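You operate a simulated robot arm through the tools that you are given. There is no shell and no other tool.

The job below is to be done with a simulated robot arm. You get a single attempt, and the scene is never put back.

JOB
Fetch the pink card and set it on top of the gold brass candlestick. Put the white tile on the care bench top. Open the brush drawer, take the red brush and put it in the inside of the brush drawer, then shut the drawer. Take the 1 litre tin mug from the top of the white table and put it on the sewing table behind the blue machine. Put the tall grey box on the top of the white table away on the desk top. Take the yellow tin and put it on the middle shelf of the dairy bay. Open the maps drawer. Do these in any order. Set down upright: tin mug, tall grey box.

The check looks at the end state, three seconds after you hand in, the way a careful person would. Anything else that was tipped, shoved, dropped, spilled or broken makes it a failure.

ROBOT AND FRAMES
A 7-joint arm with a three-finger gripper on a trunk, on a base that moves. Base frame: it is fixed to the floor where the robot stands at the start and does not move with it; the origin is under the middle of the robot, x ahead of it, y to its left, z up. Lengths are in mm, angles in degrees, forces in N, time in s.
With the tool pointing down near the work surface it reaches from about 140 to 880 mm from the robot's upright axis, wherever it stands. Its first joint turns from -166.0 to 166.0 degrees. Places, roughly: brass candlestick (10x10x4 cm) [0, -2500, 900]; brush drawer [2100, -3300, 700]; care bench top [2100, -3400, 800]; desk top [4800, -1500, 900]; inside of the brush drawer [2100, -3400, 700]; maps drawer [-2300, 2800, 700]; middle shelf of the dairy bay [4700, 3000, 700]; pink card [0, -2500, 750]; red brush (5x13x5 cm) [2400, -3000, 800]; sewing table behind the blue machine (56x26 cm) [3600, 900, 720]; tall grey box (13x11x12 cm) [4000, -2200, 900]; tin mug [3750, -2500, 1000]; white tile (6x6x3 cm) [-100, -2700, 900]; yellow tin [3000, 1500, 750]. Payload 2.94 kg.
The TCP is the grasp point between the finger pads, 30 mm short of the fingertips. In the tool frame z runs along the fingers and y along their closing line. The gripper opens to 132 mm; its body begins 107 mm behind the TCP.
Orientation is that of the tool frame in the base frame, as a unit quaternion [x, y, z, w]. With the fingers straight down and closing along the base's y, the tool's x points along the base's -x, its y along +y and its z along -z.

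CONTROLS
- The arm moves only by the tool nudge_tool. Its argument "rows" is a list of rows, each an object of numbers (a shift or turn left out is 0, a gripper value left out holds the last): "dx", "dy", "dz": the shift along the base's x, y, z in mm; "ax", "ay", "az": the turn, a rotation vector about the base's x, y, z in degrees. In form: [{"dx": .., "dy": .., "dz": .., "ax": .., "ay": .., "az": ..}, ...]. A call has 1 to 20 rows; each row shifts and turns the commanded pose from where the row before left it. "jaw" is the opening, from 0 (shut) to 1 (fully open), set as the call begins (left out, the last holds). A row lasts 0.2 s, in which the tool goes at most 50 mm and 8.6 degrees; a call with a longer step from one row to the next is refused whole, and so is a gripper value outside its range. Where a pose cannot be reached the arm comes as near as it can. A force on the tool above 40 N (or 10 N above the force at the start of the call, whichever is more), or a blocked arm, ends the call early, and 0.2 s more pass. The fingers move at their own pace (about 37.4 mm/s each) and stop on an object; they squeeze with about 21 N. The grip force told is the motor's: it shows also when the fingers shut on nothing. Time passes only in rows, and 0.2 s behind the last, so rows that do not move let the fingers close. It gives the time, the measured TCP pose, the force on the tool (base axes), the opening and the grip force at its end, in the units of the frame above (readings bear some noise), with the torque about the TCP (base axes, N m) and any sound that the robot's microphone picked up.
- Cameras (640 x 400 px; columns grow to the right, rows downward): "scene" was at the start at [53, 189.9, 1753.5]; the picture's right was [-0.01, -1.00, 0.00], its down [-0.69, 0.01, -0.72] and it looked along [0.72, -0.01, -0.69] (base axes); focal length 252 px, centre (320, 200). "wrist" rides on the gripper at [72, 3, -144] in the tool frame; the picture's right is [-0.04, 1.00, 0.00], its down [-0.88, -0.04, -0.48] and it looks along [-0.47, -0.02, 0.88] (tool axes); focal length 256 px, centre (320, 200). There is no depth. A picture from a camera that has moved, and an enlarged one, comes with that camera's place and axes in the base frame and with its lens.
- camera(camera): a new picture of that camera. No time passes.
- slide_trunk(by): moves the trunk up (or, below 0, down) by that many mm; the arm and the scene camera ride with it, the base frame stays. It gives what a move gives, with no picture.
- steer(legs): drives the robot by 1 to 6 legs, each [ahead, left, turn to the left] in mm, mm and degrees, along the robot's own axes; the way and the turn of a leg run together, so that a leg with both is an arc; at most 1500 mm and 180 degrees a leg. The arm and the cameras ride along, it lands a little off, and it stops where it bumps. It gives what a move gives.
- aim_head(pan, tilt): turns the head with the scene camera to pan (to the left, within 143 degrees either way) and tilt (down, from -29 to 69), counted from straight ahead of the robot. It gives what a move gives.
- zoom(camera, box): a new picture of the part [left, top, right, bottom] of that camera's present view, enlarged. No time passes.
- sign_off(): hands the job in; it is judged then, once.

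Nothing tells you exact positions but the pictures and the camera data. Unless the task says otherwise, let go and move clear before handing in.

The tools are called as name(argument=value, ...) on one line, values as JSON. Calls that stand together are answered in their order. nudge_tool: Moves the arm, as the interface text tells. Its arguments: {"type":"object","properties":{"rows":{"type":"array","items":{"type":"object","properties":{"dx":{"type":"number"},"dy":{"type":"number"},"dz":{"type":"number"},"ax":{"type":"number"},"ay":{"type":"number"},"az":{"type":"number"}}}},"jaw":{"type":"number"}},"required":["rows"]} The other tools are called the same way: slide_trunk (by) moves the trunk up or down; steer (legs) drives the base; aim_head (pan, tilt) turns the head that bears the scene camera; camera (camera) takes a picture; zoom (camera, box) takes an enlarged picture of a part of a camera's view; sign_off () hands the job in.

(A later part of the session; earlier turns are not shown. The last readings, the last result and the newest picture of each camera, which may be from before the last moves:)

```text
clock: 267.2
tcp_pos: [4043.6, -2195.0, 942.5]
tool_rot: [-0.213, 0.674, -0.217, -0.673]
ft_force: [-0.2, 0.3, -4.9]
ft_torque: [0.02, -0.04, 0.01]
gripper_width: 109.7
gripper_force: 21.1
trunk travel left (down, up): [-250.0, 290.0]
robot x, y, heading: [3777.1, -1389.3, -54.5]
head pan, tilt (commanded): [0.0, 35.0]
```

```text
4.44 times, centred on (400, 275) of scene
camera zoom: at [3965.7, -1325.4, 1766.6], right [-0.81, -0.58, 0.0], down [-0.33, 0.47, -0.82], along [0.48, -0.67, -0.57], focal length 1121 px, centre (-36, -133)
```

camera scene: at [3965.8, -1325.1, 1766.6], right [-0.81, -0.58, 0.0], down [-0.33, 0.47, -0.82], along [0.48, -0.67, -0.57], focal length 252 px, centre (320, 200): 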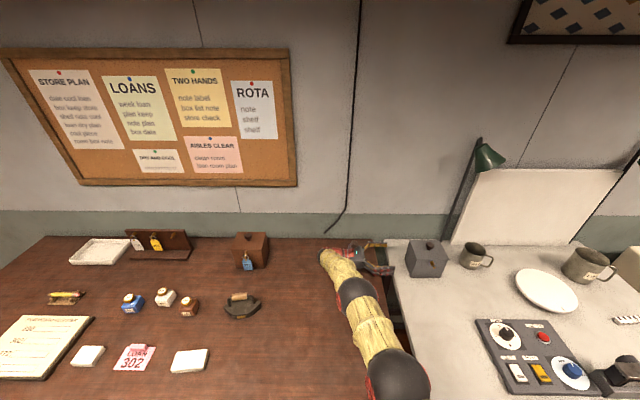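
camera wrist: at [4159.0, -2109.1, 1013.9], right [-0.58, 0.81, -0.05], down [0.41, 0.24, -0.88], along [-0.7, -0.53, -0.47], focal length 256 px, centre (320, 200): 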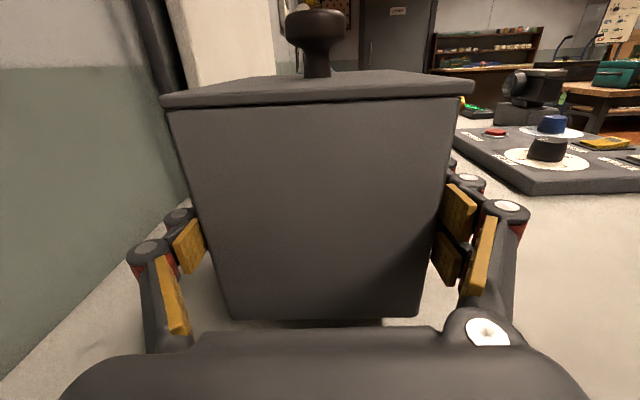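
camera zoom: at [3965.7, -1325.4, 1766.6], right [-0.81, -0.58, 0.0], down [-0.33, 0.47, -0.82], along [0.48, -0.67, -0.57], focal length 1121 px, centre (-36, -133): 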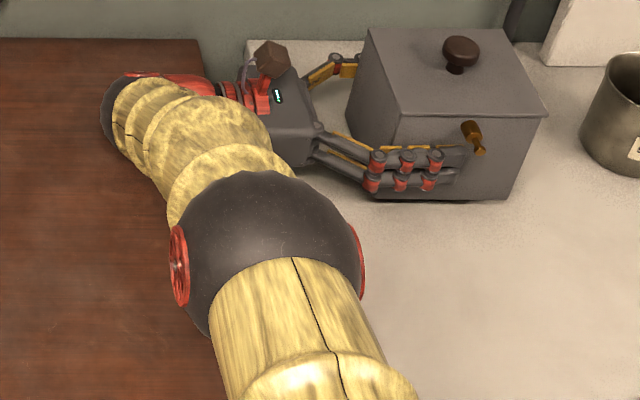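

The box lifts level (~0.5 kg). Raising it and pulling back, then I'll strafe left over the desk's clear right end.

nudge_tool(rows=[{"dz": 25}, {"dz": 25}, {"dz": 25}, {"dz": 20}, {"dx": -21.2, "dy": 29.9}, {"dx": -21.2, "dy": 29.9}, {"dx": -21.2, "dy": 29.9}, {"dx": -21.2, "dy": 29.9}, {"dx": -21.2, "dy": 29.9}, {"dx": -21.2, "dy": 29.9}])

camera(camera="wrist")

camera(camera="scene")

```text
clock: 269.4
tcp_pos: [3913.8, -2014.1, 1038.8]
tool_rot: [-0.214, 0.674, -0.217, -0.673]
ft_force: [0.7, -0.3, -3.7]
ft_torque: [0.07, -0.08, -0.03]
gripper_width: 109.6
gripper_force: 21.4
trunk travel left (down, up): [-250.0, 290.0]
robot x, y, heading: [3773.9, -1391.0, -54.4]
head pan, tilt (commanded): [0.0, 35.0]
```

```text
taken
camera wrist: at [4030.3, -1928.8, 1109.5], right [-0.58, 0.81, -0.05], down [0.41, 0.24, -0.88], along [-0.7, -0.53, -0.47], focal length 256 px, centre (320, 200)
```

wrist: 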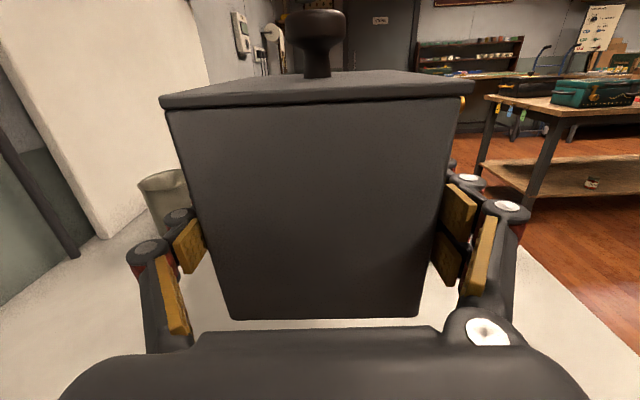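

```text
taken
camera scene: at [3965.4, -1325.0, 1766.6], right [-0.81, -0.58, 0.0], down [-0.33, 0.47, -0.82], along [0.48, -0.67, -0.57], focal length 252 px, centre (320, 200)
```

scene: 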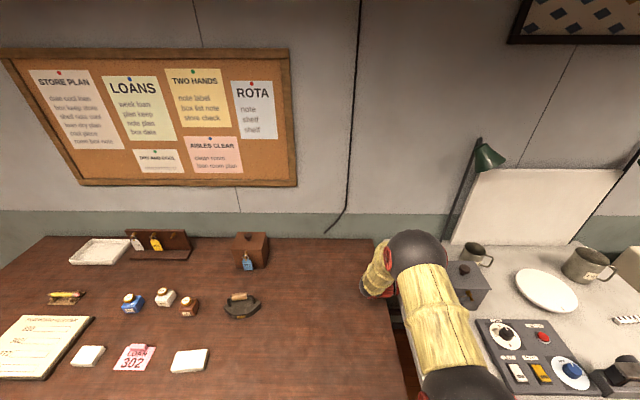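

steer(legs=[[0, 310, 0]])

camera(camera="scene")

camera(camera="wrist")

```text
clock: 271.4
tcp_pos: [4159.7, -1840.5, 1036.8]
tool_rot: [-0.212, 0.674, -0.215, -0.674]
ft_force: [-0.2, -1.0, -5.2]
ft_torque: [0.05, -0.08, 0.0]
gripper_width: 109.6
gripper_force: 21.1
trunk travel left (down, up): [-250.0, 290.0]
robot x, y, heading: [4024.5, -1215.0, -55.1]
head pan, tilt (commanded): [0.0, 35.0]
```

```text
taken
camera scene: at [4214.5, -1150.4, 1766.6], right [-0.82, -0.58, 0.0], down [-0.33, 0.47, -0.82], along [0.47, -0.67, -0.57], focal length 252 px, centre (320, 200)
```

scene: 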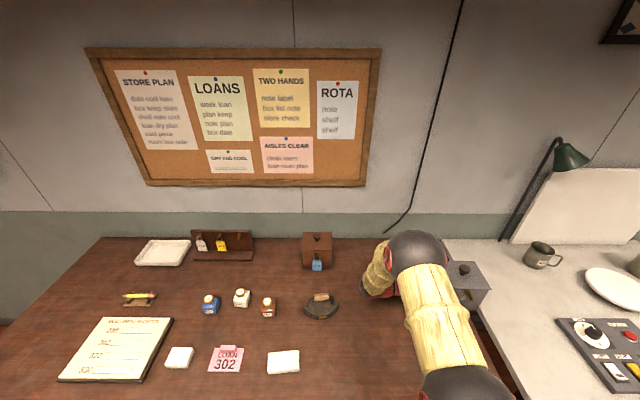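

```text
taken
camera wrist: at [4275.9, -1754.8, 1109.0], right [-0.57, 0.82, -0.05], down [0.41, 0.24, -0.88], along [-0.71, -0.52, -0.47], focal length 256 px, centre (320, 200)
```

wrist: 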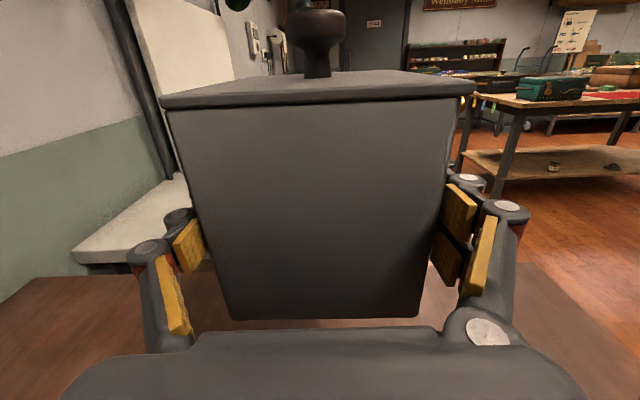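

The box is over the desk's clear right part, well inside its edge. Lowering.

nudge_tool(rows=[{"dz": -25}, {"dz": -25}, {"dz": -25}, {"dz": -20}])

zoom(camera="scene", box=[330, 210, 530, 350])

camera(camera="wrist")

```text
clock: 272.4
tcp_pos: [4160.3, -1840.2, 941.3]
tool_rot: [-0.211, 0.675, -0.215, -0.674]
ft_force: [0.3, 0.3, -3.8]
ft_torque: [0.02, -0.08, -0.03]
gripper_width: 109.7
gripper_force: 20.9
trunk travel left (down, up): [-250.0, 290.0]
robot x, y, heading: [4024.5, -1209.3, -54.9]
head pan, tilt (commanded): [0.0, 35.0]
```

```text
2.86 times, centred on (430, 280) of scene
camera zoom: at [4214.5, -1150.8, 1766.6], right [-0.82, -0.58, 0.0], down [-0.33, 0.47, -0.82], along [0.47, -0.67, -0.57], focal length 721 px, centre (6, -29)
```

zoom: 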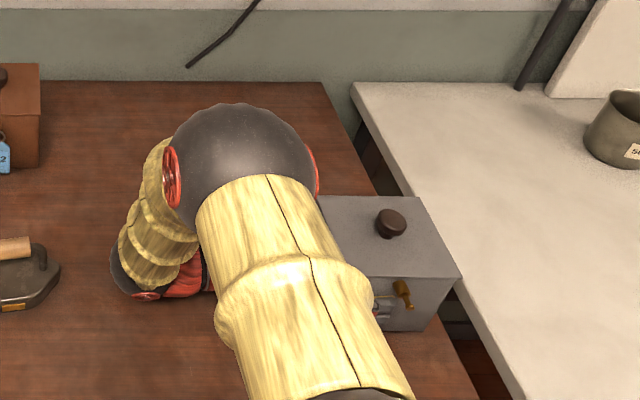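

```text
taken
camera wrist: at [4276.5, -1754.6, 1012.9], right [-0.57, 0.82, -0.05], down [0.41, 0.24, -0.88], along [-0.71, -0.52, -0.47], focal length 256 px, centre (320, 200)
```

wrist: 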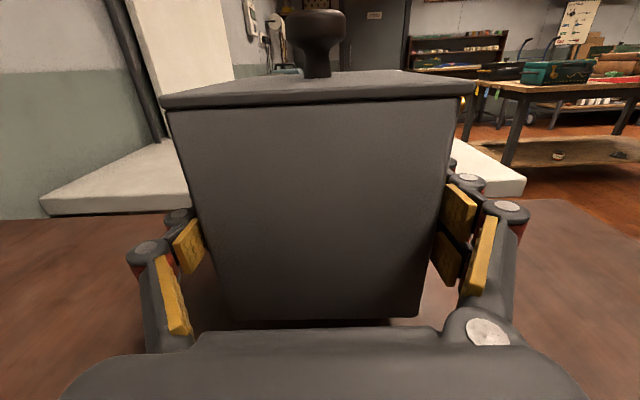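

Desk edge is ~50 mm right of the box; I'll shift 15 mm left for margin and lower to contact.

nudge_tool(rows=[{"dx": 12.2, "dy": 8.7, "dz": -6}, {"dz": -6}])

nudge_tool(rows=[{"dz": -5}])

```text
clock: 273.1
tcp_pos: [4172.4, -1831.0, 930.8]
tool_rot: [-0.213, 0.674, -0.216, -0.674]
ft_force: [0.1, -0.5, -4.7]
ft_torque: [0.06, -0.07, 0.01]
gripper_width: 109.6
gripper_force: 21.7
trunk travel left (down, up): [-250.0, 290.0]
robot x, y, heading: [4025.8, -1211.6, -54.9]
head pan, tilt (commanded): [0.0, 35.0]
```

```text
clock: 273.4
tcp_pos: [4172.8, -1831.0, 925.7]
tool_rot: [-0.212, 0.675, -0.215, -0.674]
ft_force: [0.5, 0.3, -3.8]
ft_torque: [0.06, -0.11, 0.01]
gripper_width: 109.8
gripper_force: 21.2
trunk travel left (down, up): [-250.0, 290.0]
robot x, y, heading: [4026.2, -1209.2, -55.1]
head pan, tilt (commanded): [0.0, 35.0]
```

nudge_tool(rows=[{"dz": -4}])

```text
clock: 273.9
tcp_pos: [4171.8, -1830.3, 921.0]
tool_rot: [-0.211, 0.675, -0.213, -0.674]
ft_force: [-0.2, 1.1, -3.5]
ft_torque: [0.02, -0.12, -0.02]
gripper_width: 109.5
gripper_force: 20.3
trunk travel left (down, up): [-250.0, 290.0]
robot x, y, heading: [4028.8, -1211.7, -54.8]
head pan, tilt (commanded): [0.0, 35.0]
```

nudge_tool(rows=[{"dz": -4}])

```text
clock: 274.2
tcp_pos: [4172.3, -1830.6, 919.6]
tool_rot: [0.211, -0.674, 0.214, 0.674]
ft_force: [-1.4, -0.1, 5.9]
ft_torque: [0.77, -0.04, 0.11]
gripper_width: 109.7
gripper_force: 20.9
trunk travel left (down, up): [-250.0, 290.0]
robot x, y, heading: [4023.4, -1212.5, -55.1]
head pan, tilt (commanded): [0.0, 35.0]
```

Contact with the desk. Releasing.

nudge_tool(rows=[{"dz": 0.5}, {"dz": 0}, {"dz": 0}, {"dz": 0}], jaw=1.0)

nudge_tool(rows=[{"dx": 8.2, "dy": 5.8}, {"dx": 12.2, "dy": 8.7}, {"dx": 12.2, "dy": 8.7}])

camera(camera="wrist")

zoom(camera="scene", box=[330, 210, 530, 350])

```text
clock: 275.2
tcp_pos: [4172.0, -1830.9, 918.2]
tool_rot: [-0.212, 0.674, -0.215, -0.674]
ft_force: [0.7, 0.4, 0.2]
ft_torque: [0.0, -0.02, -0.02]
gripper_width: 132.1
gripper_force: 0.1
trunk travel left (down, up): [-250.0, 290.0]
robot x, y, heading: [4025.7, -1211.9, -55.1]
head pan, tilt (commanded): [0.0, 35.0]
```

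```text
clock: 276.1
tcp_pos: [4206.0, -1807.5, 917.7]
tool_rot: [-0.211, 0.674, -0.216, -0.674]
ft_force: [0.7, 0.1, 0.3]
ft_torque: [0.01, 0.04, 0.0]
gripper_width: 131.8
gripper_force: 0.1
trunk travel left (down, up): [-250.0, 290.0]
robot x, y, heading: [4022.1, -1214.9, -54.9]
head pan, tilt (commanded): [0.0, 35.0]
```

```text
taken
camera wrist: at [4321.4, -1723.0, 989.1], right [-0.57, 0.82, -0.05], down [0.41, 0.24, -0.88], along [-0.71, -0.52, -0.47], focal length 256 px, centre (320, 200)
```

wrist: 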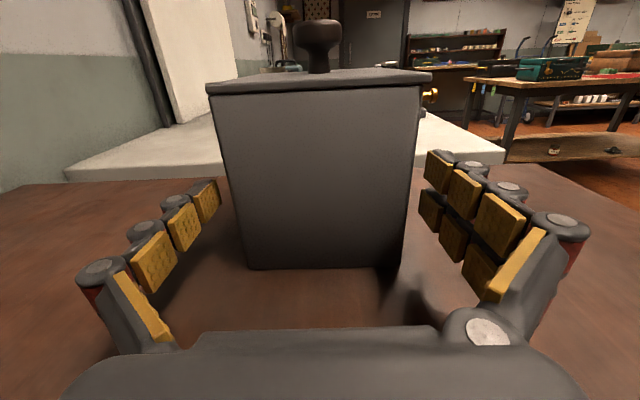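

```text
2.86 times, centred on (430, 280) of scene
camera zoom: at [4214.3, -1150.2, 1766.6], right [-0.82, -0.58, 0.0], down [-0.33, 0.47, -0.82], along [0.47, -0.67, -0.57], focal length 721 px, centre (6, -29)
```

zoom: 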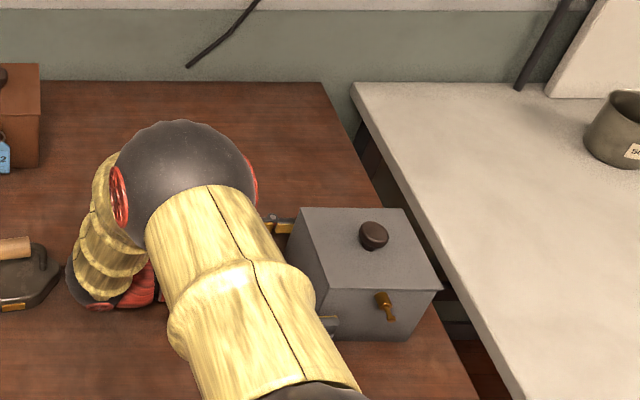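

The box stands upright on the desk. Lifting the gripper straight up, clear of lid and pin.

nudge_tool(rows=[{"dz": 15}, {"dz": 20}, {"dz": 25}, {"dz": 30}, {"dz": 30}, {"dz": 30}, {"dz": 30}])

zoom(camera="scene", box=[330, 210, 530, 350])

camera(camera="wrist")

```text
clock: 277.6
tcp_pos: [4205.0, -1807.9, 1100.2]
tool_rot: [-0.211, 0.675, -0.213, -0.674]
ft_force: [-0.3, -0.2, 0.2]
ft_torque: [-0.02, 0.02, 0.0]
gripper_width: 132.1
gripper_force: 0.1
trunk travel left (down, up): [-250.0, 290.0]
robot x, y, heading: [4027.1, -1211.8, -54.9]
head pan, tilt (commanded): [0.0, 35.0]
```

```text
2.86 times, centred on (430, 280) of scene
camera zoom: at [4214.1, -1149.9, 1766.6], right [-0.82, -0.58, 0.0], down [-0.33, 0.47, -0.82], along [0.47, -0.67, -0.57], focal length 721 px, centre (6, -29)
```

zoom: 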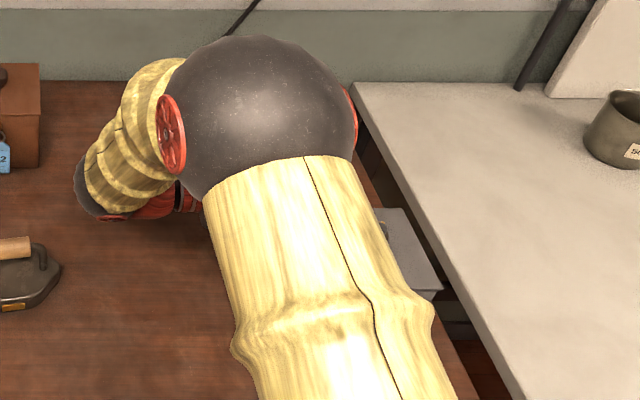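

```text
taken
camera wrist: at [4320.2, -1722.3, 1170.9], right [-0.57, 0.82, -0.05], down [0.41, 0.24, -0.88], along [-0.71, -0.52, -0.47], focal length 256 px, centre (320, 200)
```

wrist: 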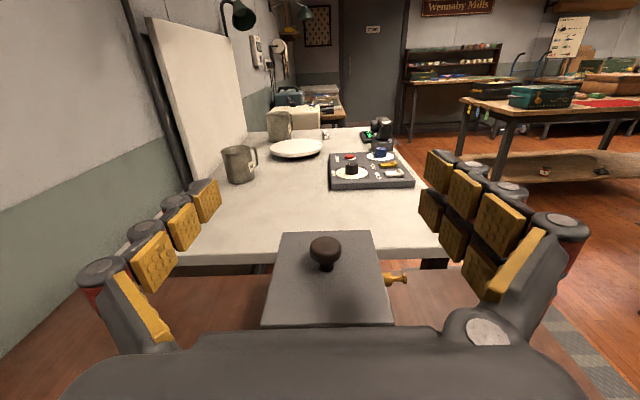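

Box placed. Now un-rolling the tool back to vertical while retracting.

nudge_tool(rows=[{"dx": -5.8, "dy": 8.2, "ax": 4.76, "ay": -6.68}, {"dx": -5.8, "dy": 8.2, "ax": 4.76, "ay": -6.68}, {"dx": -5.8, "dy": 8.2, "ax": 4.76, "ay": -6.68}, {"dx": -5.8, "dy": 8.2, "ax": 4.76, "ay": -6.68}, {"dx": -5.8, "dy": 8.2, "ax": 4.76, "ay": -6.68}, {"dx": -5.8, "dy": 8.2, "ax": 4.76, "ay": -6.68}, {"dx": -5.8, "dy": 8.2, "ax": 4.76, "ay": -6.68}, {"dx": -5.8, "dy": 8.2, "ax": 4.76, "ay": -6.68}, {"dx": -5.8, "dy": 8.2, "ax": 4.76, "ay": -6.68}, {"dx": -5.8, "dy": 8.2, "ax": 4.76, "ay": -6.68}, {"dx": -5.8, "dy": 8.2, "ax": 4.6, "ay": -6.4}], jaw=0.7)

nudge_tool(rows=[{"az": -8.2}, {"az": -8.2}, {"az": -8.2}, {"az": -8.2}, {"az": -8.2}, {"az": -8.2}, {"az": -8.2}, {"az": -8.2}, {"az": -8.2}, {"az": -8.2}, {"az": -8.0}])

camera(camera="scene")

```text
clock: 280.1
tcp_pos: [4140.2, -1717.8, 1099.4]
tool_rot: [-0.302, 0.953, 0.004, -0.001]
ft_force: [0.1, -0.4, -0.2]
ft_torque: [0.01, 0.02, 0.01]
gripper_width: 92.4
gripper_force: 0.0
trunk travel left (down, up): [-250.0, 290.0]
robot x, y, heading: [4029.2, -1213.4, -55.0]
head pan, tilt (commanded): [0.0, 35.0]
```

```text
clock: 282.4
tcp_pos: [4140.9, -1717.5, 1098.2]
tool_rot: [0.461, 0.887, 0.004, 0.001]
ft_force: [0.4, 0.0, -0.1]
ft_torque: [0.03, -0.01, -0.02]
gripper_width: 92.2
gripper_force: 0.1
trunk travel left (down, up): [-250.0, 290.0]
robot x, y, heading: [4024.0, -1210.4, -55.0]
head pan, tilt (commanded): [0.0, 35.0]
```

```text
taken
camera scene: at [4214.0, -1150.1, 1766.6], right [-0.82, -0.58, 0.0], down [-0.33, 0.47, -0.82], along [0.47, -0.67, -0.57], focal length 252 px, centre (320, 200)
```

scene: 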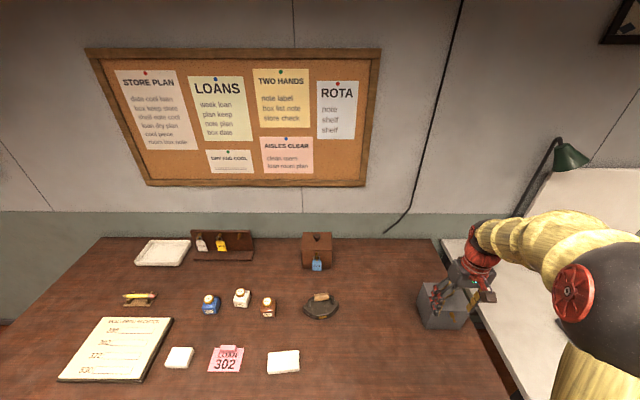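

Next is the 1-litre mug. Backing off slightly, strafing right along the white table, then approaching.

steer(legs=[[-120, 0, 0], [0, -1180, 0.3]])

camera(camera="scene")

camera(camera="wrist")

```text
clock: 289.2
tcp_pos: [3150.9, -2306.7, 1098.5]
tool_rot: [0.443, 0.896, 0.004, 0.001]
ft_force: [-0.3, 0.6, 0.3]
ft_torque: [0.01, 0.03, -0.03]
gripper_width: 92.6
gripper_force: 0.1
trunk travel left (down, up): [-250.0, 290.0]
robot x, y, heading: [3020.1, -1801.2, -53.0]
head pan, tilt (commanded): [0.0, 35.0]
```

```text
taken
camera scene: at [3203.7, -1735.6, 1766.6], right [-0.8, -0.6, 0.0], down [-0.35, 0.46, -0.82], along [0.5, -0.65, -0.57], focal length 252 px, centre (320, 200)
```

scene: 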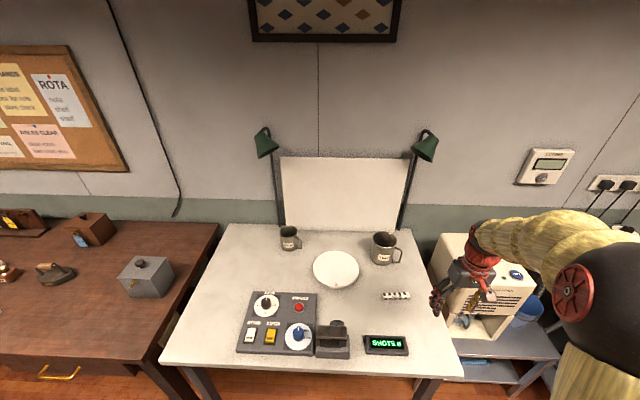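

```text
taken
camera wrist: at [3109.5, -2247.5, 1241.3], right [0.82, 0.57, 0.01], down [0.5, -0.73, 0.47], along [0.28, -0.38, -0.88], focal length 256 px, centre (320, 200)
```

wrist: 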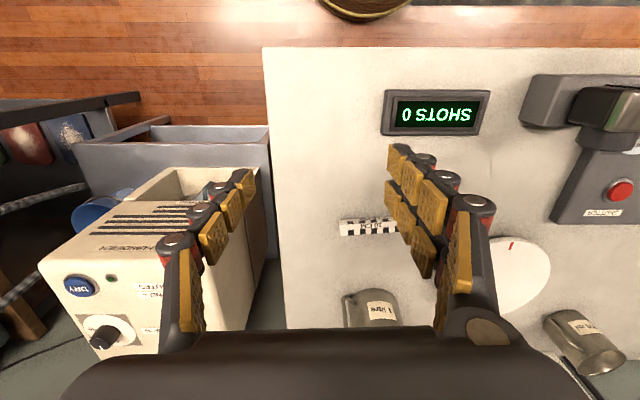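

The mug is at about (3462,-2566). Moving in closer and straightening.

steer(legs=[[105, -70, -1.8]])

nudge_tool(rows=[{"az": -8.2}, {"az": -8.2}, {"az": -8.2}, {"az": -8.2}, {"az": -8.2}, {"az": -8.2}, {"az": -8.2}, {"az": -8.2}, {"az": -8.2}, {"az": -8.2}, {"az": -8.0}], jaw=1.0)

camera(camera="scene")

zoom(camera="scene", box=[320, 180, 480, 290])

```text
clock: 290.5
tcp_pos: [3140.8, -2435.8, 1097.8]
tool_rot: [0.458, 0.889, 0.005, 0.0]
ft_force: [0.0, -0.7, -0.6]
ft_torque: [0.04, -0.01, 0.01]
gripper_width: 92.4
gripper_force: 0.2
trunk travel left (down, up): [-250.0, 290.0]
robot x, y, heading: [3019.9, -1932.4, -54.2]
head pan, tilt (commanded): [0.0, 35.0]
```

```text
clock: 292.9
tcp_pos: [3140.8, -2434.9, 1098.1]
tool_rot: [0.953, 0.304, 0.002, 0.003]
ft_force: [0.2, 1.1, -0.5]
ft_torque: [0.0, -0.01, -0.01]
gripper_width: 132.2
gripper_force: 0.0
trunk travel left (down, up): [-250.0, 290.0]
robot x, y, heading: [3023.6, -1930.6, -54.3]
head pan, tilt (commanded): [0.0, 35.0]
```

```text
taken
camera scene: at [3211.3, -1866.9, 1766.6], right [-0.81, -0.58, 0.0], down [-0.33, 0.47, -0.82], along [0.48, -0.67, -0.57], focal length 252 px, centre (320, 200)
```

scene: 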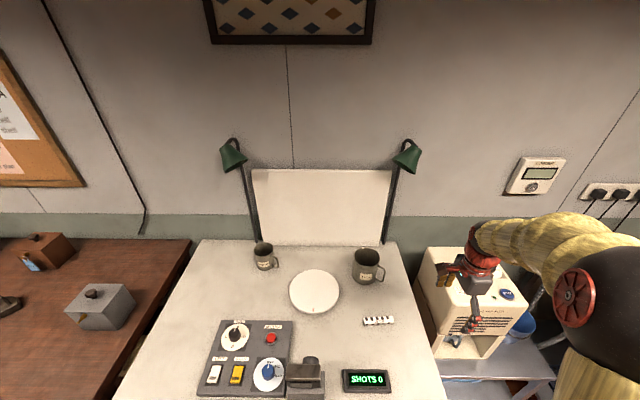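

```text
3.64 times, centred on (400, 235) of scene
camera zoom: at [3211.3, -1866.9, 1766.6], right [-0.81, -0.58, 0.0], down [-0.33, 0.47, -0.82], along [0.48, -0.67, -0.57], focal length 917 px, centre (29, 73)
```

zoom: 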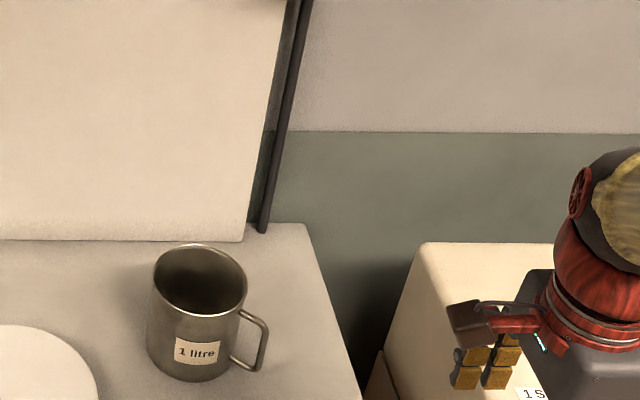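

The mug is at ≈(3470,-2553), rim ≈107 mm wide, z≈980, handle on the right. I'll hover above with the closing axis front-to-back.

nudge_tool(rows=[{"dx": 36.6, "dy": -13.1}, {"dx": 36.6, "dy": -13.1}, {"dx": 36.6, "dy": -13.1}, {"dx": 36.6, "dy": -13.1}, {"dx": 36.6, "dy": -13.1}, {"dx": 36.6, "dy": -13.1}, {"dx": 36.6, "dy": -13.1}, {"dx": 36.6, "dy": -13.1, "dz": -5}, {"dx": 36.6, "dy": -13.1, "dz": -10}])

camera(camera="wrist")

camera(camera="scene")

```text
clock: 294.9
tcp_pos: [3471.6, -2552.8, 1083.3]
tool_rot: [0.952, 0.305, 0.001, 0.004]
ft_force: [0.1, -1.0, 0.3]
ft_torque: [0.02, -0.01, -0.01]
gripper_width: 131.9
gripper_force: 0.1
trunk travel left (down, up): [-250.0, 290.0]
robot x, y, heading: [3024.7, -1929.2, -54.7]
head pan, tilt (commanded): [0.0, 35.0]
```

```text
taken
camera wrist: at [3531.9, -2512.8, 1226.1], right [0.55, -0.84, 0.01], down [-0.74, -0.48, 0.47], along [-0.39, -0.26, -0.88], focal length 256 px, centre (320, 200)
```

wrist: 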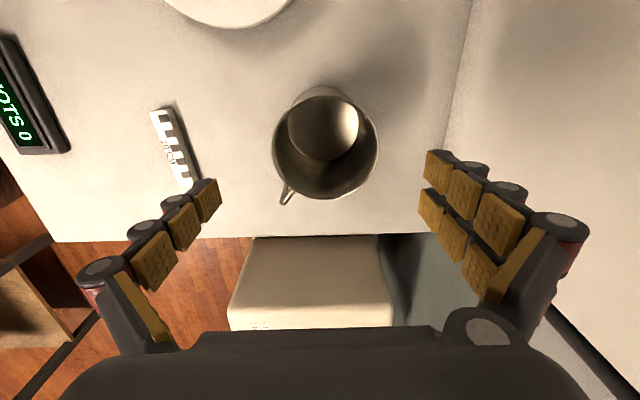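

```text
taken
camera scene: at [3212.4, -1867.7, 1766.5], right [-0.81, -0.58, 0.0], down [-0.33, 0.47, -0.82], along [0.47, -0.67, -0.57], focal length 252 px, centre (320, 200)
```

scene: 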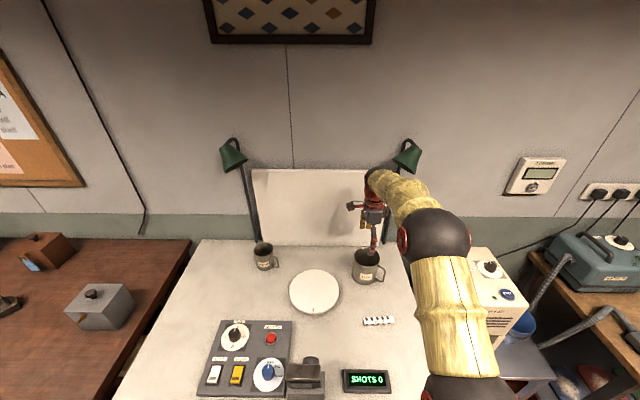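

Mug rim is centred within ~5 mm. Correcting and descending around it.

nudge_tool(rows=[{"dx": 4.4, "dy": -2.8, "dz": -25}, {"dz": -25}, {"dz": -15}])

camera(camera="wrist")

```text
clock: 295.7
tcp_pos: [3475.5, -2554.9, 1017.4]
tool_rot: [0.953, 0.304, 0.002, 0.003]
ft_force: [-0.2, 0.4, 0.4]
ft_torque: [0.02, 0.02, -0.06]
gripper_width: 131.8
gripper_force: 0.0
trunk travel left (down, up): [-250.0, 290.0]
robot x, y, heading: [3022.7, -1930.6, -54.5]
head pan, tilt (commanded): [0.0, 35.0]
```

```text
taken
camera wrist: at [3535.3, -2514.8, 1160.8], right [0.55, -0.84, 0.01], down [-0.74, -0.48, 0.47], along [-0.39, -0.26, -0.88], focal length 256 px, centre (320, 200)
```

wrist: 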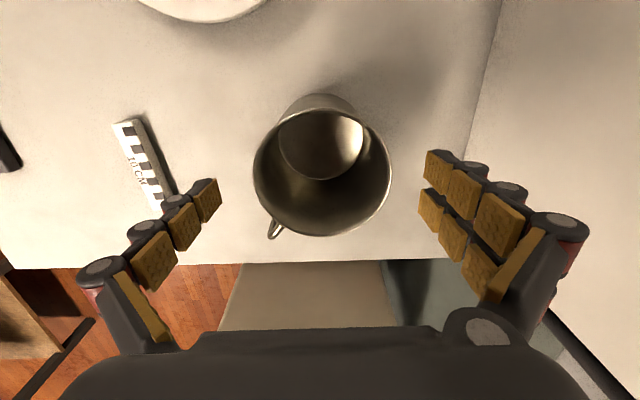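

nudge_tool(rows=[{"dx": 0.8, "dy": -1.2, "dz": -20}, {"dz": -20}, {"dz": -20}])

nudge_tool(rows=[{"dz": 0}, {"dz": 0}, {"dz": 0}, {"dz": 0}], jaw=0.6)

camera(camera="wrist")

```text
clock: 296.5
tcp_pos: [3475.2, -2555.6, 957.8]
tool_rot: [0.952, 0.305, 0.001, 0.003]
ft_force: [0.1, -0.5, 0.3]
ft_torque: [-0.02, -0.02, -0.02]
gripper_width: 131.9
gripper_force: 0.0
trunk travel left (down, up): [-250.0, 290.0]
robot x, y, heading: [3023.9, -1927.3, -54.5]
head pan, tilt (commanded): [0.0, 35.0]
```

```text
clock: 297.5
tcp_pos: [3475.4, -2557.1, 958.1]
tool_rot: [0.952, 0.305, 0.003, 0.004]
ft_force: [1.0, -1.4, 2.0]
ft_torque: [0.02, 0.01, -0.05]
gripper_width: 101.8
gripper_force: 20.9
trunk travel left (down, up): [-250.0, 290.0]
robot x, y, heading: [3022.1, -1926.0, -54.4]
head pan, tilt (commanded): [0.0, 35.0]
```

```text
taken
camera wrist: at [3535.1, -2516.7, 1101.3], right [0.55, -0.84, 0.01], down [-0.74, -0.48, 0.47], along [-0.39, -0.26, -0.88], focal length 256 px, centre (320, 200)
```

wrist: 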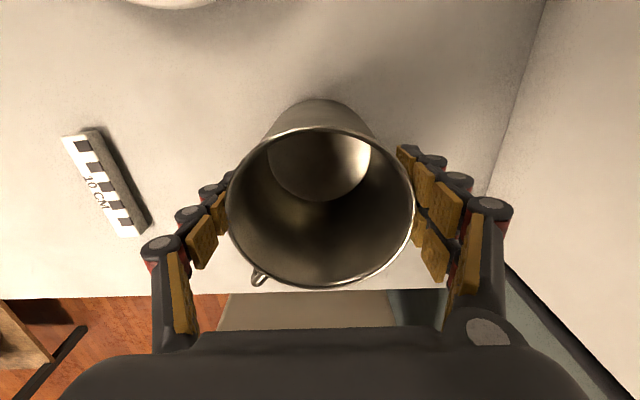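

Mug gripped (102 mm). Lifting straight up and retracting.

nudge_tool(rows=[{"dz": 15}, {"dz": 30}, {"dz": 40}, {"dz": 40}, {"dz": 30}])

camera(camera="wrist")

nudge_tool(rows=[{"dx": -23, "dy": 32}, {"dx": -23, "dy": 32}, {"dx": -23, "dy": 32}, {"dx": -23, "dy": 32}, {"dx": -23, "dy": 32}, {"dx": -23, "dy": 32}, {"dx": -23, "dy": 32}, {"dx": -23, "dy": 32}])

camera(camera="scene")

```text
clock: 298.7
tcp_pos: [3474.5, -2559.6, 1113.7]
tool_rot: [0.953, 0.304, 0.002, 0.004]
ft_force: [-0.1, 0.6, -1.6]
ft_torque: [-0.01, -0.03, 0.0]
gripper_width: 101.7
gripper_force: 21.3
trunk travel left (down, up): [-250.0, 290.0]
robot x, y, heading: [3025.7, -1929.2, -54.6]
head pan, tilt (commanded): [0.0, 35.0]
```

```text
taken
camera wrist: at [3534.6, -2519.7, 1256.3], right [0.55, -0.84, 0.01], down [-0.74, -0.48, 0.47], along [-0.39, -0.26, -0.88], focal length 256 px, centre (320, 200)
```

wrist: 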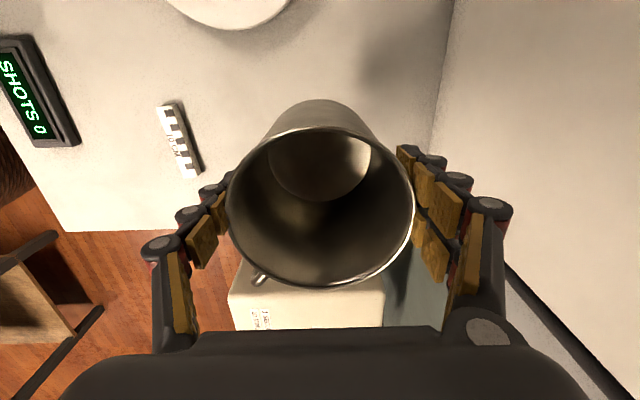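

```text
clock: 300.5
tcp_pos: [3291.0, -2300.3, 1114.9]
tool_rot: [0.952, 0.305, 0.003, 0.004]
ft_force: [-0.3, 0.2, -1.8]
ft_torque: [-0.02, -0.03, 0.0]
gripper_width: 101.7
gripper_force: 21.3
trunk travel left (down, up): [-250.0, 290.0]
robot x, y, heading: [3020.2, -1931.2, -54.6]
head pan, tilt (commanded): [0.0, 35.0]
```

```text
taken
camera scene: at [3211.0, -1866.2, 1766.6], right [-0.81, -0.58, 0.0], down [-0.33, 0.47, -0.82], along [0.48, -0.67, -0.57], focal length 252 px, centre (320, 200)
```

scene: 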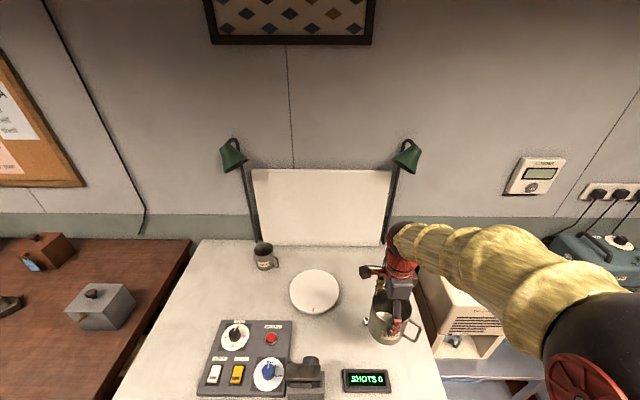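

Mug is upright and held. Backing up and turning to face along the desks toward the far end.

steer(legs=[[-330, 0, 0], [0, 0, 89.5]])

aim_head(pan=15, tilt=22)

camera(camera="scene")

aim_head(pan=60, tilt=22)

camera(camera="scene")

```text
clock: 306.5
tcp_pos: [3200.5, -1390.3, 1114.4]
tool_rot: [0.455, 0.89, 0.003, 0.001]
ft_force: [1.0, 1.4, -1.3]
ft_torque: [0.0, 0.01, 0.01]
gripper_width: 101.4
gripper_force: 20.4
trunk travel left (down, up): [-250.0, 290.0]
robot x, y, heading: [2825.5, -1658.9, 35.6]
head pan, tilt (commanded): [0.0, 35.0]
```

```text
clock: 307.3
tcp_pos: [3200.3, -1389.4, 1113.4]
tool_rot: [0.455, 0.891, 0.003, 0.001]
ft_force: [-0.2, -0.2, -2.3]
ft_torque: [0.04, -0.01, -0.02]
gripper_width: 101.3
gripper_force: 21.0
trunk travel left (down, up): [-250.0, 290.0]
robot x, y, heading: [2828.7, -1656.6, 35.8]
head pan, tilt (commanded): [15.0, 22.0]
```

```text
taken
camera scene: at [2753.7, -1451.0, 1787.1], right [0.77, -0.63, 0.0], down [-0.24, -0.29, -0.93], along [0.59, 0.72, -0.38], focal length 252 px, centre (320, 200)
```

scene: 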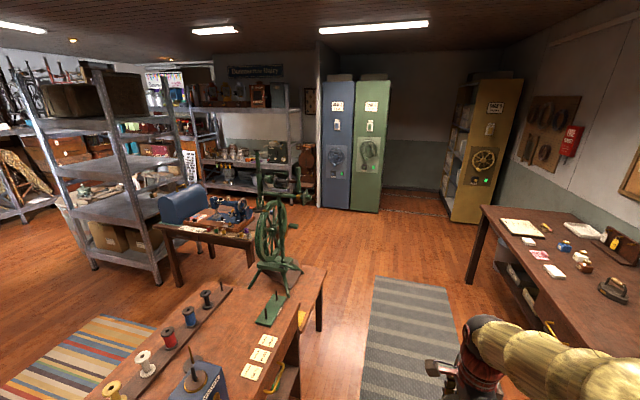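

```text
clock: 308.4
tcp_pos: [3199.3, -1388.9, 1113.8]
tool_rot: [0.455, 0.89, 0.004, 0.0]
ft_force: [0.1, 0.2, -2.1]
ft_torque: [0.04, -0.01, -0.04]
gripper_width: 101.3
gripper_force: 21.4
trunk travel left (down, up): [-250.0, 290.0]
robot x, y, heading: [2829.0, -1658.3, 36.1]
head pan, tilt (commanded): [60.0, 22.0]
```

```text
taken
camera scene: at [2685.7, -1430.5, 1787.2], right [0.99, 0.1, 0.0], down [0.04, -0.37, -0.93], along [-0.09, 0.92, -0.37], focal length 252 px, centre (320, 200)
```

scene: 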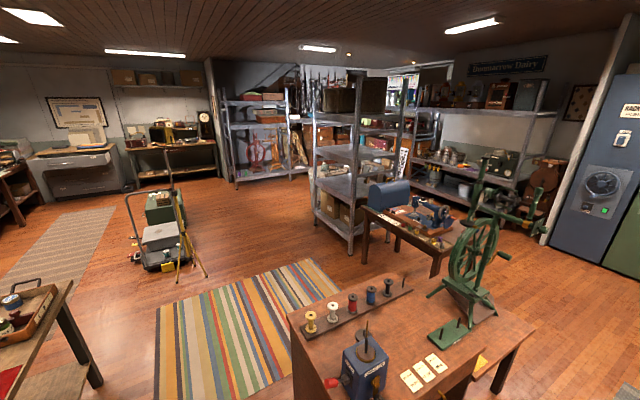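

The floor ahead is clear: I'll drive along the desks, then loop behind the sewing table (between it and the dairy bay).

steer(legs=[[1400, 0, -0.8], [1300, 0, 0]])

aim_head(pan=80, tilt=28)

camera(camera="scene")

zoom(camera="scene", box=[80, 100, 400, 300])

```text
clock: 321.3
tcp_pos: [5403.4, 109.4, 1113.6]
tool_rot: [0.468, 0.884, 0.003, 0.001]
ft_force: [0.3, 0.7, -0.7]
ft_torque: [0.0, 0.03, 0.03]
gripper_width: 101.4
gripper_force: 21.1
trunk travel left (down, up): [-250.0, 290.0]
robot x, y, heading: [5024.1, -150.5, 34.0]
head pan, tilt (commanded): [60.0, 22.0]
```

```text
clock: 322.2
tcp_pos: [5402.9, 109.0, 1113.8]
tool_rot: [0.468, 0.884, 0.003, 0.001]
ft_force: [0.5, -0.5, -1.2]
ft_torque: [0.02, 0.02, 0.01]
gripper_width: 101.5
gripper_force: 20.7
trunk travel left (down, up): [-250.0, 290.0]
robot x, y, heading: [5025.6, -151.2, 33.9]
head pan, tilt (commanded): [80.0, 28.0]
```

```text
taken
camera scene: at [4856.7, 73.7, 1777.6], right [0.91, 0.41, 0.0], down [0.19, -0.43, -0.88], along [-0.36, 0.81, -0.47], focal length 252 px, centre (320, 200)
```

scene: 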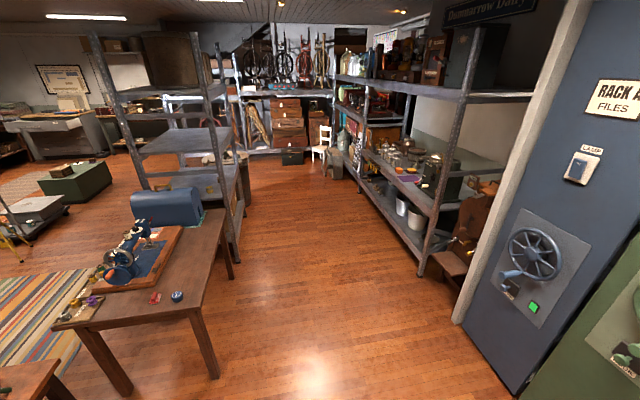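

```text
2.00 times, centred on (240, 200) of scene
camera zoom: at [4856.7, 73.7, 1777.6], right [0.91, 0.41, 0.0], down [0.19, -0.43, -0.88], along [-0.36, 0.81, -0.47], focal length 504 px, centre (480, 200)
```

zoom: 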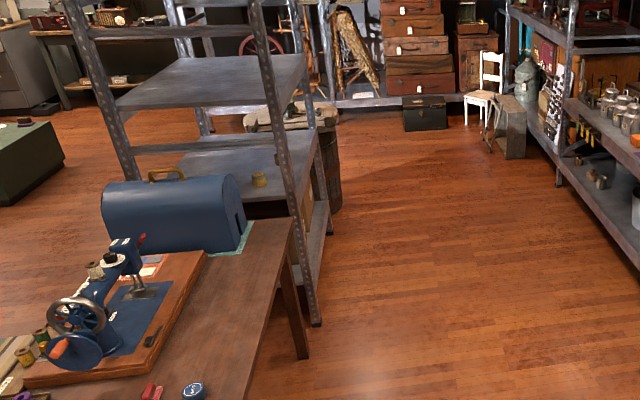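

I can see everything: free strip behind the blue machine, the yellow tin on the rack's second shelf, and the dairy bay. I'll drive round behind the sewing table and face it.

steer(legs=[[0, 0, 91], [1350, -120, 0], [300, 0, 0], [0, 0, 90]])

aim_head(pan=0, tilt=38)

camera(camera="scene")

camera(camera="wrist")

```text
clock: 338.3
tcp_pos: [3783.3, 997.1, 1113.3]
tool_rot: [0.889, -0.458, -0.002, 0.004]
ft_force: [-0.2, 1.3, -2.0]
ft_torque: [0.0, -0.02, 0.01]
gripper_width: 101.3
gripper_force: 21.2
trunk travel left (down, up): [-250.0, 290.0]
robot x, y, heading: [4155.2, 1264.9, -144.5]
head pan, tilt (commanded): [80.0, 28.0]
```

```text
clock: 339.8
tcp_pos: [3783.7, 995.9, 1113.2]
tool_rot: [0.889, -0.458, -0.001, 0.004]
ft_force: [-0.3, 0.0, -1.9]
ft_torque: [-0.01, -0.02, 0.0]
gripper_width: 101.4
gripper_force: 21.0
trunk travel left (down, up): [-250.0, 290.0]
robot x, y, heading: [4155.3, 1266.1, -144.5]
head pan, tilt (commanded): [0.0, 38.0]
```

```text
taken
camera scene: at [4219.7, 1076.7, 1762.0], right [-0.58, 0.81, 0.0], down [0.5, 0.36, -0.79], along [-0.64, -0.46, -0.62], focal length 252 px, centre (320, 200)
```

scene: 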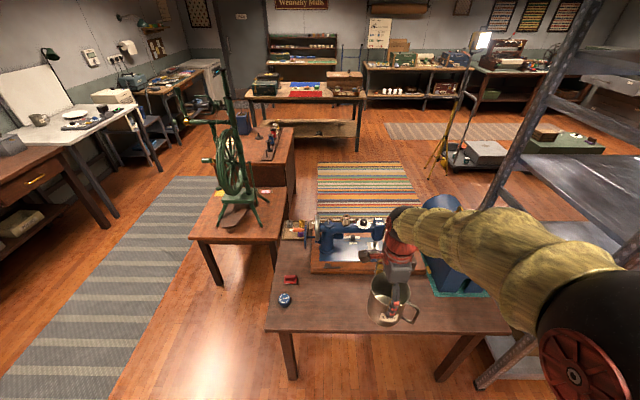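

```text
taken
camera wrist: at [3823.5, 936.2, 1256.5], right [-0.84, -0.54, 0.01], down [-0.48, 0.74, 0.47], along [-0.26, 0.39, -0.88], focal length 256 px, centre (320, 200)
```

wrist: 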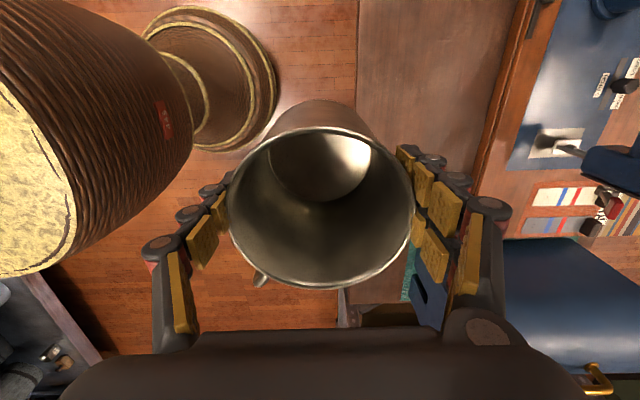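

I'm behind the sewing table, facing it. Moving the mug over the free strip behind the machine.

nudge_tool(rows=[{"dx": -36.1, "dy": -21.5}, {"dx": -36.1, "dy": -21.5}, {"dx": -36.1, "dy": -21.5}, {"dx": -36.1, "dy": -21.5}, {"dx": -36.1, "dy": -21.5}])

aim_head(pan=-10, tilt=50)

camera(camera="scene")

camera(camera="wrist")

```text
clock: 341.0
tcp_pos: [3603.9, 888.7, 1110.4]
tool_rot: [0.889, -0.459, 0.0, 0.002]
ft_force: [-0.5, 0.6, -2.3]
ft_torque: [0.0, -0.02, 0.01]
gripper_width: 101.2
gripper_force: 21.3
trunk travel left (down, up): [-250.0, 290.0]
robot x, y, heading: [4153.7, 1263.9, -144.7]
head pan, tilt (commanded): [0.0, 38.0]
```

```text
clock: 341.8
tcp_pos: [3605.1, 887.8, 1111.2]
tool_rot: [0.889, -0.458, -0.001, 0.003]
ft_force: [0.2, 0.2, -1.0]
ft_torque: [-0.03, -0.05, -0.02]
gripper_width: 100.9
gripper_force: 21.0
trunk travel left (down, up): [-250.0, 290.0]
robot x, y, heading: [4154.0, 1265.9, -144.6]
head pan, tilt (commanded): [-10.0, 50.0]
```

```text
taken
camera scene: at [4220.3, 1093.6, 1744.9], right [-0.43, 0.9, 0.0], down [0.69, 0.33, -0.64], along [-0.58, -0.28, -0.77], focal length 252 px, centre (320, 200)
```

scene: 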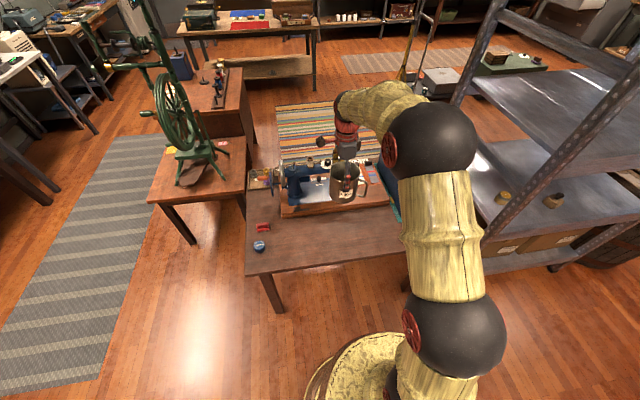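

```text
taken
camera wrist: at [3645.0, 828.0, 1254.2], right [-0.84, -0.54, 0.01], down [-0.48, 0.74, 0.47], along [-0.26, 0.39, -0.88], focal length 256 px, centre (320, 200)
```

wrist: 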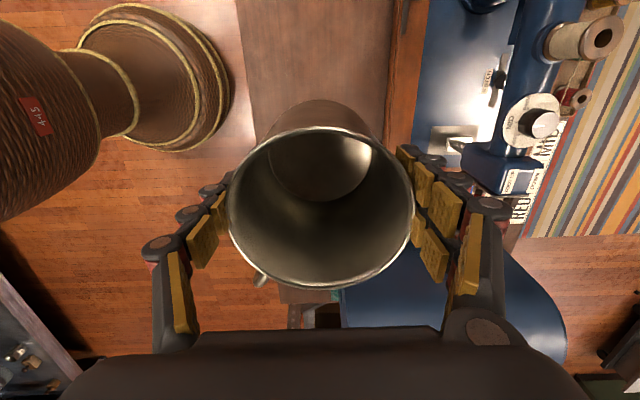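

The footprint below is clear with ~70–100 mm margins. Descending.

nudge_tool(rows=[{"dz": -40}, {"dz": -40}, {"dz": -40}, {"dz": -40}, {"dz": -40}, {"dz": -30}])

camera(camera="wrist")

camera(camera="scene")

```text
clock: 343.2
tcp_pos: [3603.9, 888.3, 880.9]
tool_rot: [0.889, -0.459, -0.001, 0.005]
ft_force: [0.0, -0.4, -1.4]
ft_torque: [0.01, -0.03, -0.04]
gripper_width: 101.1
gripper_force: 20.9
trunk travel left (down, up): [-250.0, 290.0]
robot x, y, heading: [4156.1, 1266.8, -144.7]
head pan, tilt (commanded): [-10.0, 50.0]
```

```text
taken
camera wrist: at [3643.7, 828.2, 1024.9], right [-0.84, -0.54, 0.01], down [-0.48, 0.74, 0.47], along [-0.26, 0.39, -0.88], focal length 256 px, centre (320, 200)
```

wrist: 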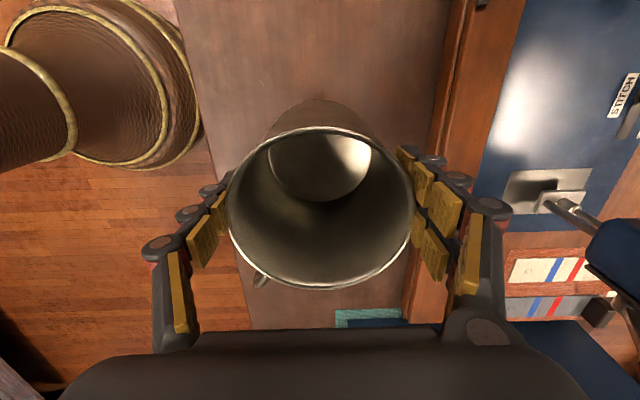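

```text
taken
camera scene: at [4219.8, 1093.3, 1744.9], right [-0.43, 0.9, 0.0], down [0.69, 0.33, -0.64], along [-0.58, -0.28, -0.77], focal length 252 px, centre (320, 200)
```

scene: 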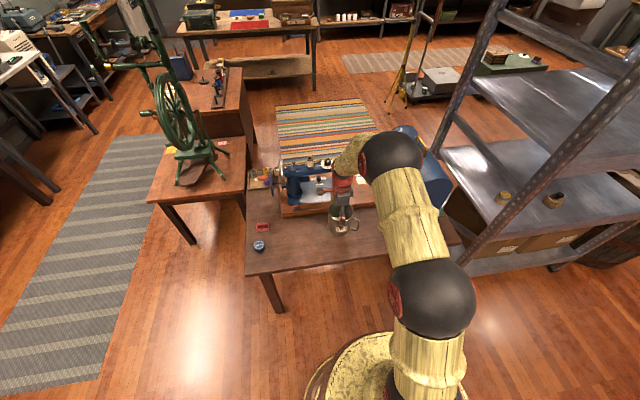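

nudge_tool(rows=[{"dz": -15}, {"dz": -12}])

nudge_tool(rows=[{"dz": -8}])

```text
clock: 343.8
tcp_pos: [3604.1, 889.0, 853.5]
tool_rot: [0.889, -0.459, -0.001, 0.003]
ft_force: [-0.1, -0.1, -1.1]
ft_torque: [-0.02, -0.03, 0.01]
gripper_width: 101.4
gripper_force: 20.8
trunk travel left (down, up): [-250.0, 290.0]
robot x, y, heading: [4156.4, 1265.9, -144.4]
head pan, tilt (commanded): [-10.0, 50.0]
```

```text
clock: 344.2
tcp_pos: [3604.0, 888.2, 847.8]
tool_rot: [0.889, -0.459, -0.001, 0.004]
ft_force: [1.0, -0.9, -1.6]
ft_torque: [-0.04, -0.03, -0.02]
gripper_width: 101.1
gripper_force: 20.6
trunk travel left (down, up): [-250.0, 290.0]
robot x, y, heading: [4158.1, 1264.4, -144.7]
head pan, tilt (commanded): [-10.0, 50.0]
```

nudge_tool(rows=[{"dz": -6}])

```text
clock: 344.6
tcp_pos: [3603.1, 889.4, 842.7]
tool_rot: [0.889, -0.459, -0.001, 0.004]
ft_force: [-0.5, 1.4, -1.7]
ft_torque: [-0.04, -0.02, -0.02]
gripper_width: 101.3
gripper_force: 21.0
trunk travel left (down, up): [-250.0, 290.0]
robot x, y, heading: [4157.5, 1263.9, -144.4]
head pan, tilt (commanded): [-10.0, 50.0]
```

nudge_tool(rows=[{"dz": -6}])

camera(camera="wrist")

```text
clock: 345.0
tcp_pos: [3602.0, 890.6, 836.4]
tool_rot: [0.888, -0.459, 0.0, 0.004]
ft_force: [-0.7, -0.6, -2.1]
ft_torque: [0.01, 0.01, 0.0]
gripper_width: 101.2
gripper_force: 20.9
trunk travel left (down, up): [-250.0, 290.0]
robot x, y, heading: [4155.3, 1266.4, -144.7]
head pan, tilt (commanded): [-10.0, 50.0]
```

```text
taken
camera wrist: at [3642.5, 829.4, 978.8], right [-0.84, -0.54, 0.01], down [-0.48, 0.74, 0.47], along [-0.26, 0.39, -0.88], focal length 256 px, centre (320, 200)
```

wrist: 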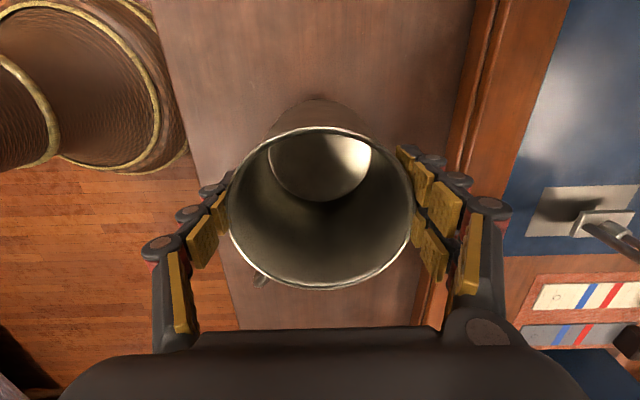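

nudge_tool(rows=[{"dz": -6}])

```text
clock: 345.4
tcp_pos: [3602.5, 888.2, 829.8]
tool_rot: [0.888, -0.46, -0.001, 0.004]
ft_force: [0.9, 0.1, -1.8]
ft_torque: [-0.06, 0.01, 0.0]
gripper_width: 101.1
gripper_force: 20.7
trunk travel left (down, up): [-250.0, 290.0]
robot x, y, heading: [4158.3, 1265.3, -144.3]
head pan, tilt (commanded): [-10.0, 50.0]
```

nudge_tool(rows=[{"dz": -5}])

```text
clock: 345.8
tcp_pos: [3602.3, 890.1, 825.4]
tool_rot: [0.889, -0.458, -0.001, 0.003]
ft_force: [0.6, 0.1, -2.8]
ft_torque: [-0.02, -0.03, 0.0]
gripper_width: 101.3
gripper_force: 20.9
trunk travel left (down, up): [-250.0, 290.0]
robot x, y, heading: [4154.2, 1264.0, -144.3]
head pan, tilt (commanded): [-10.0, 50.0]
```

nudge_tool(rows=[{"dz": -5}])

```text
clock: 346.2
tcp_pos: [3602.2, 889.6, 819.2]
tool_rot: [0.889, -0.459, 0.0, 0.003]
ft_force: [0.4, 0.0, -1.5]
ft_torque: [-0.01, -0.01, 0.01]
gripper_width: 101.2
gripper_force: 21.1
trunk travel left (down, up): [-250.0, 290.0]
robot x, y, heading: [4155.6, 1264.3, -144.6]
head pan, tilt (commanded): [-10.0, 50.0]
```

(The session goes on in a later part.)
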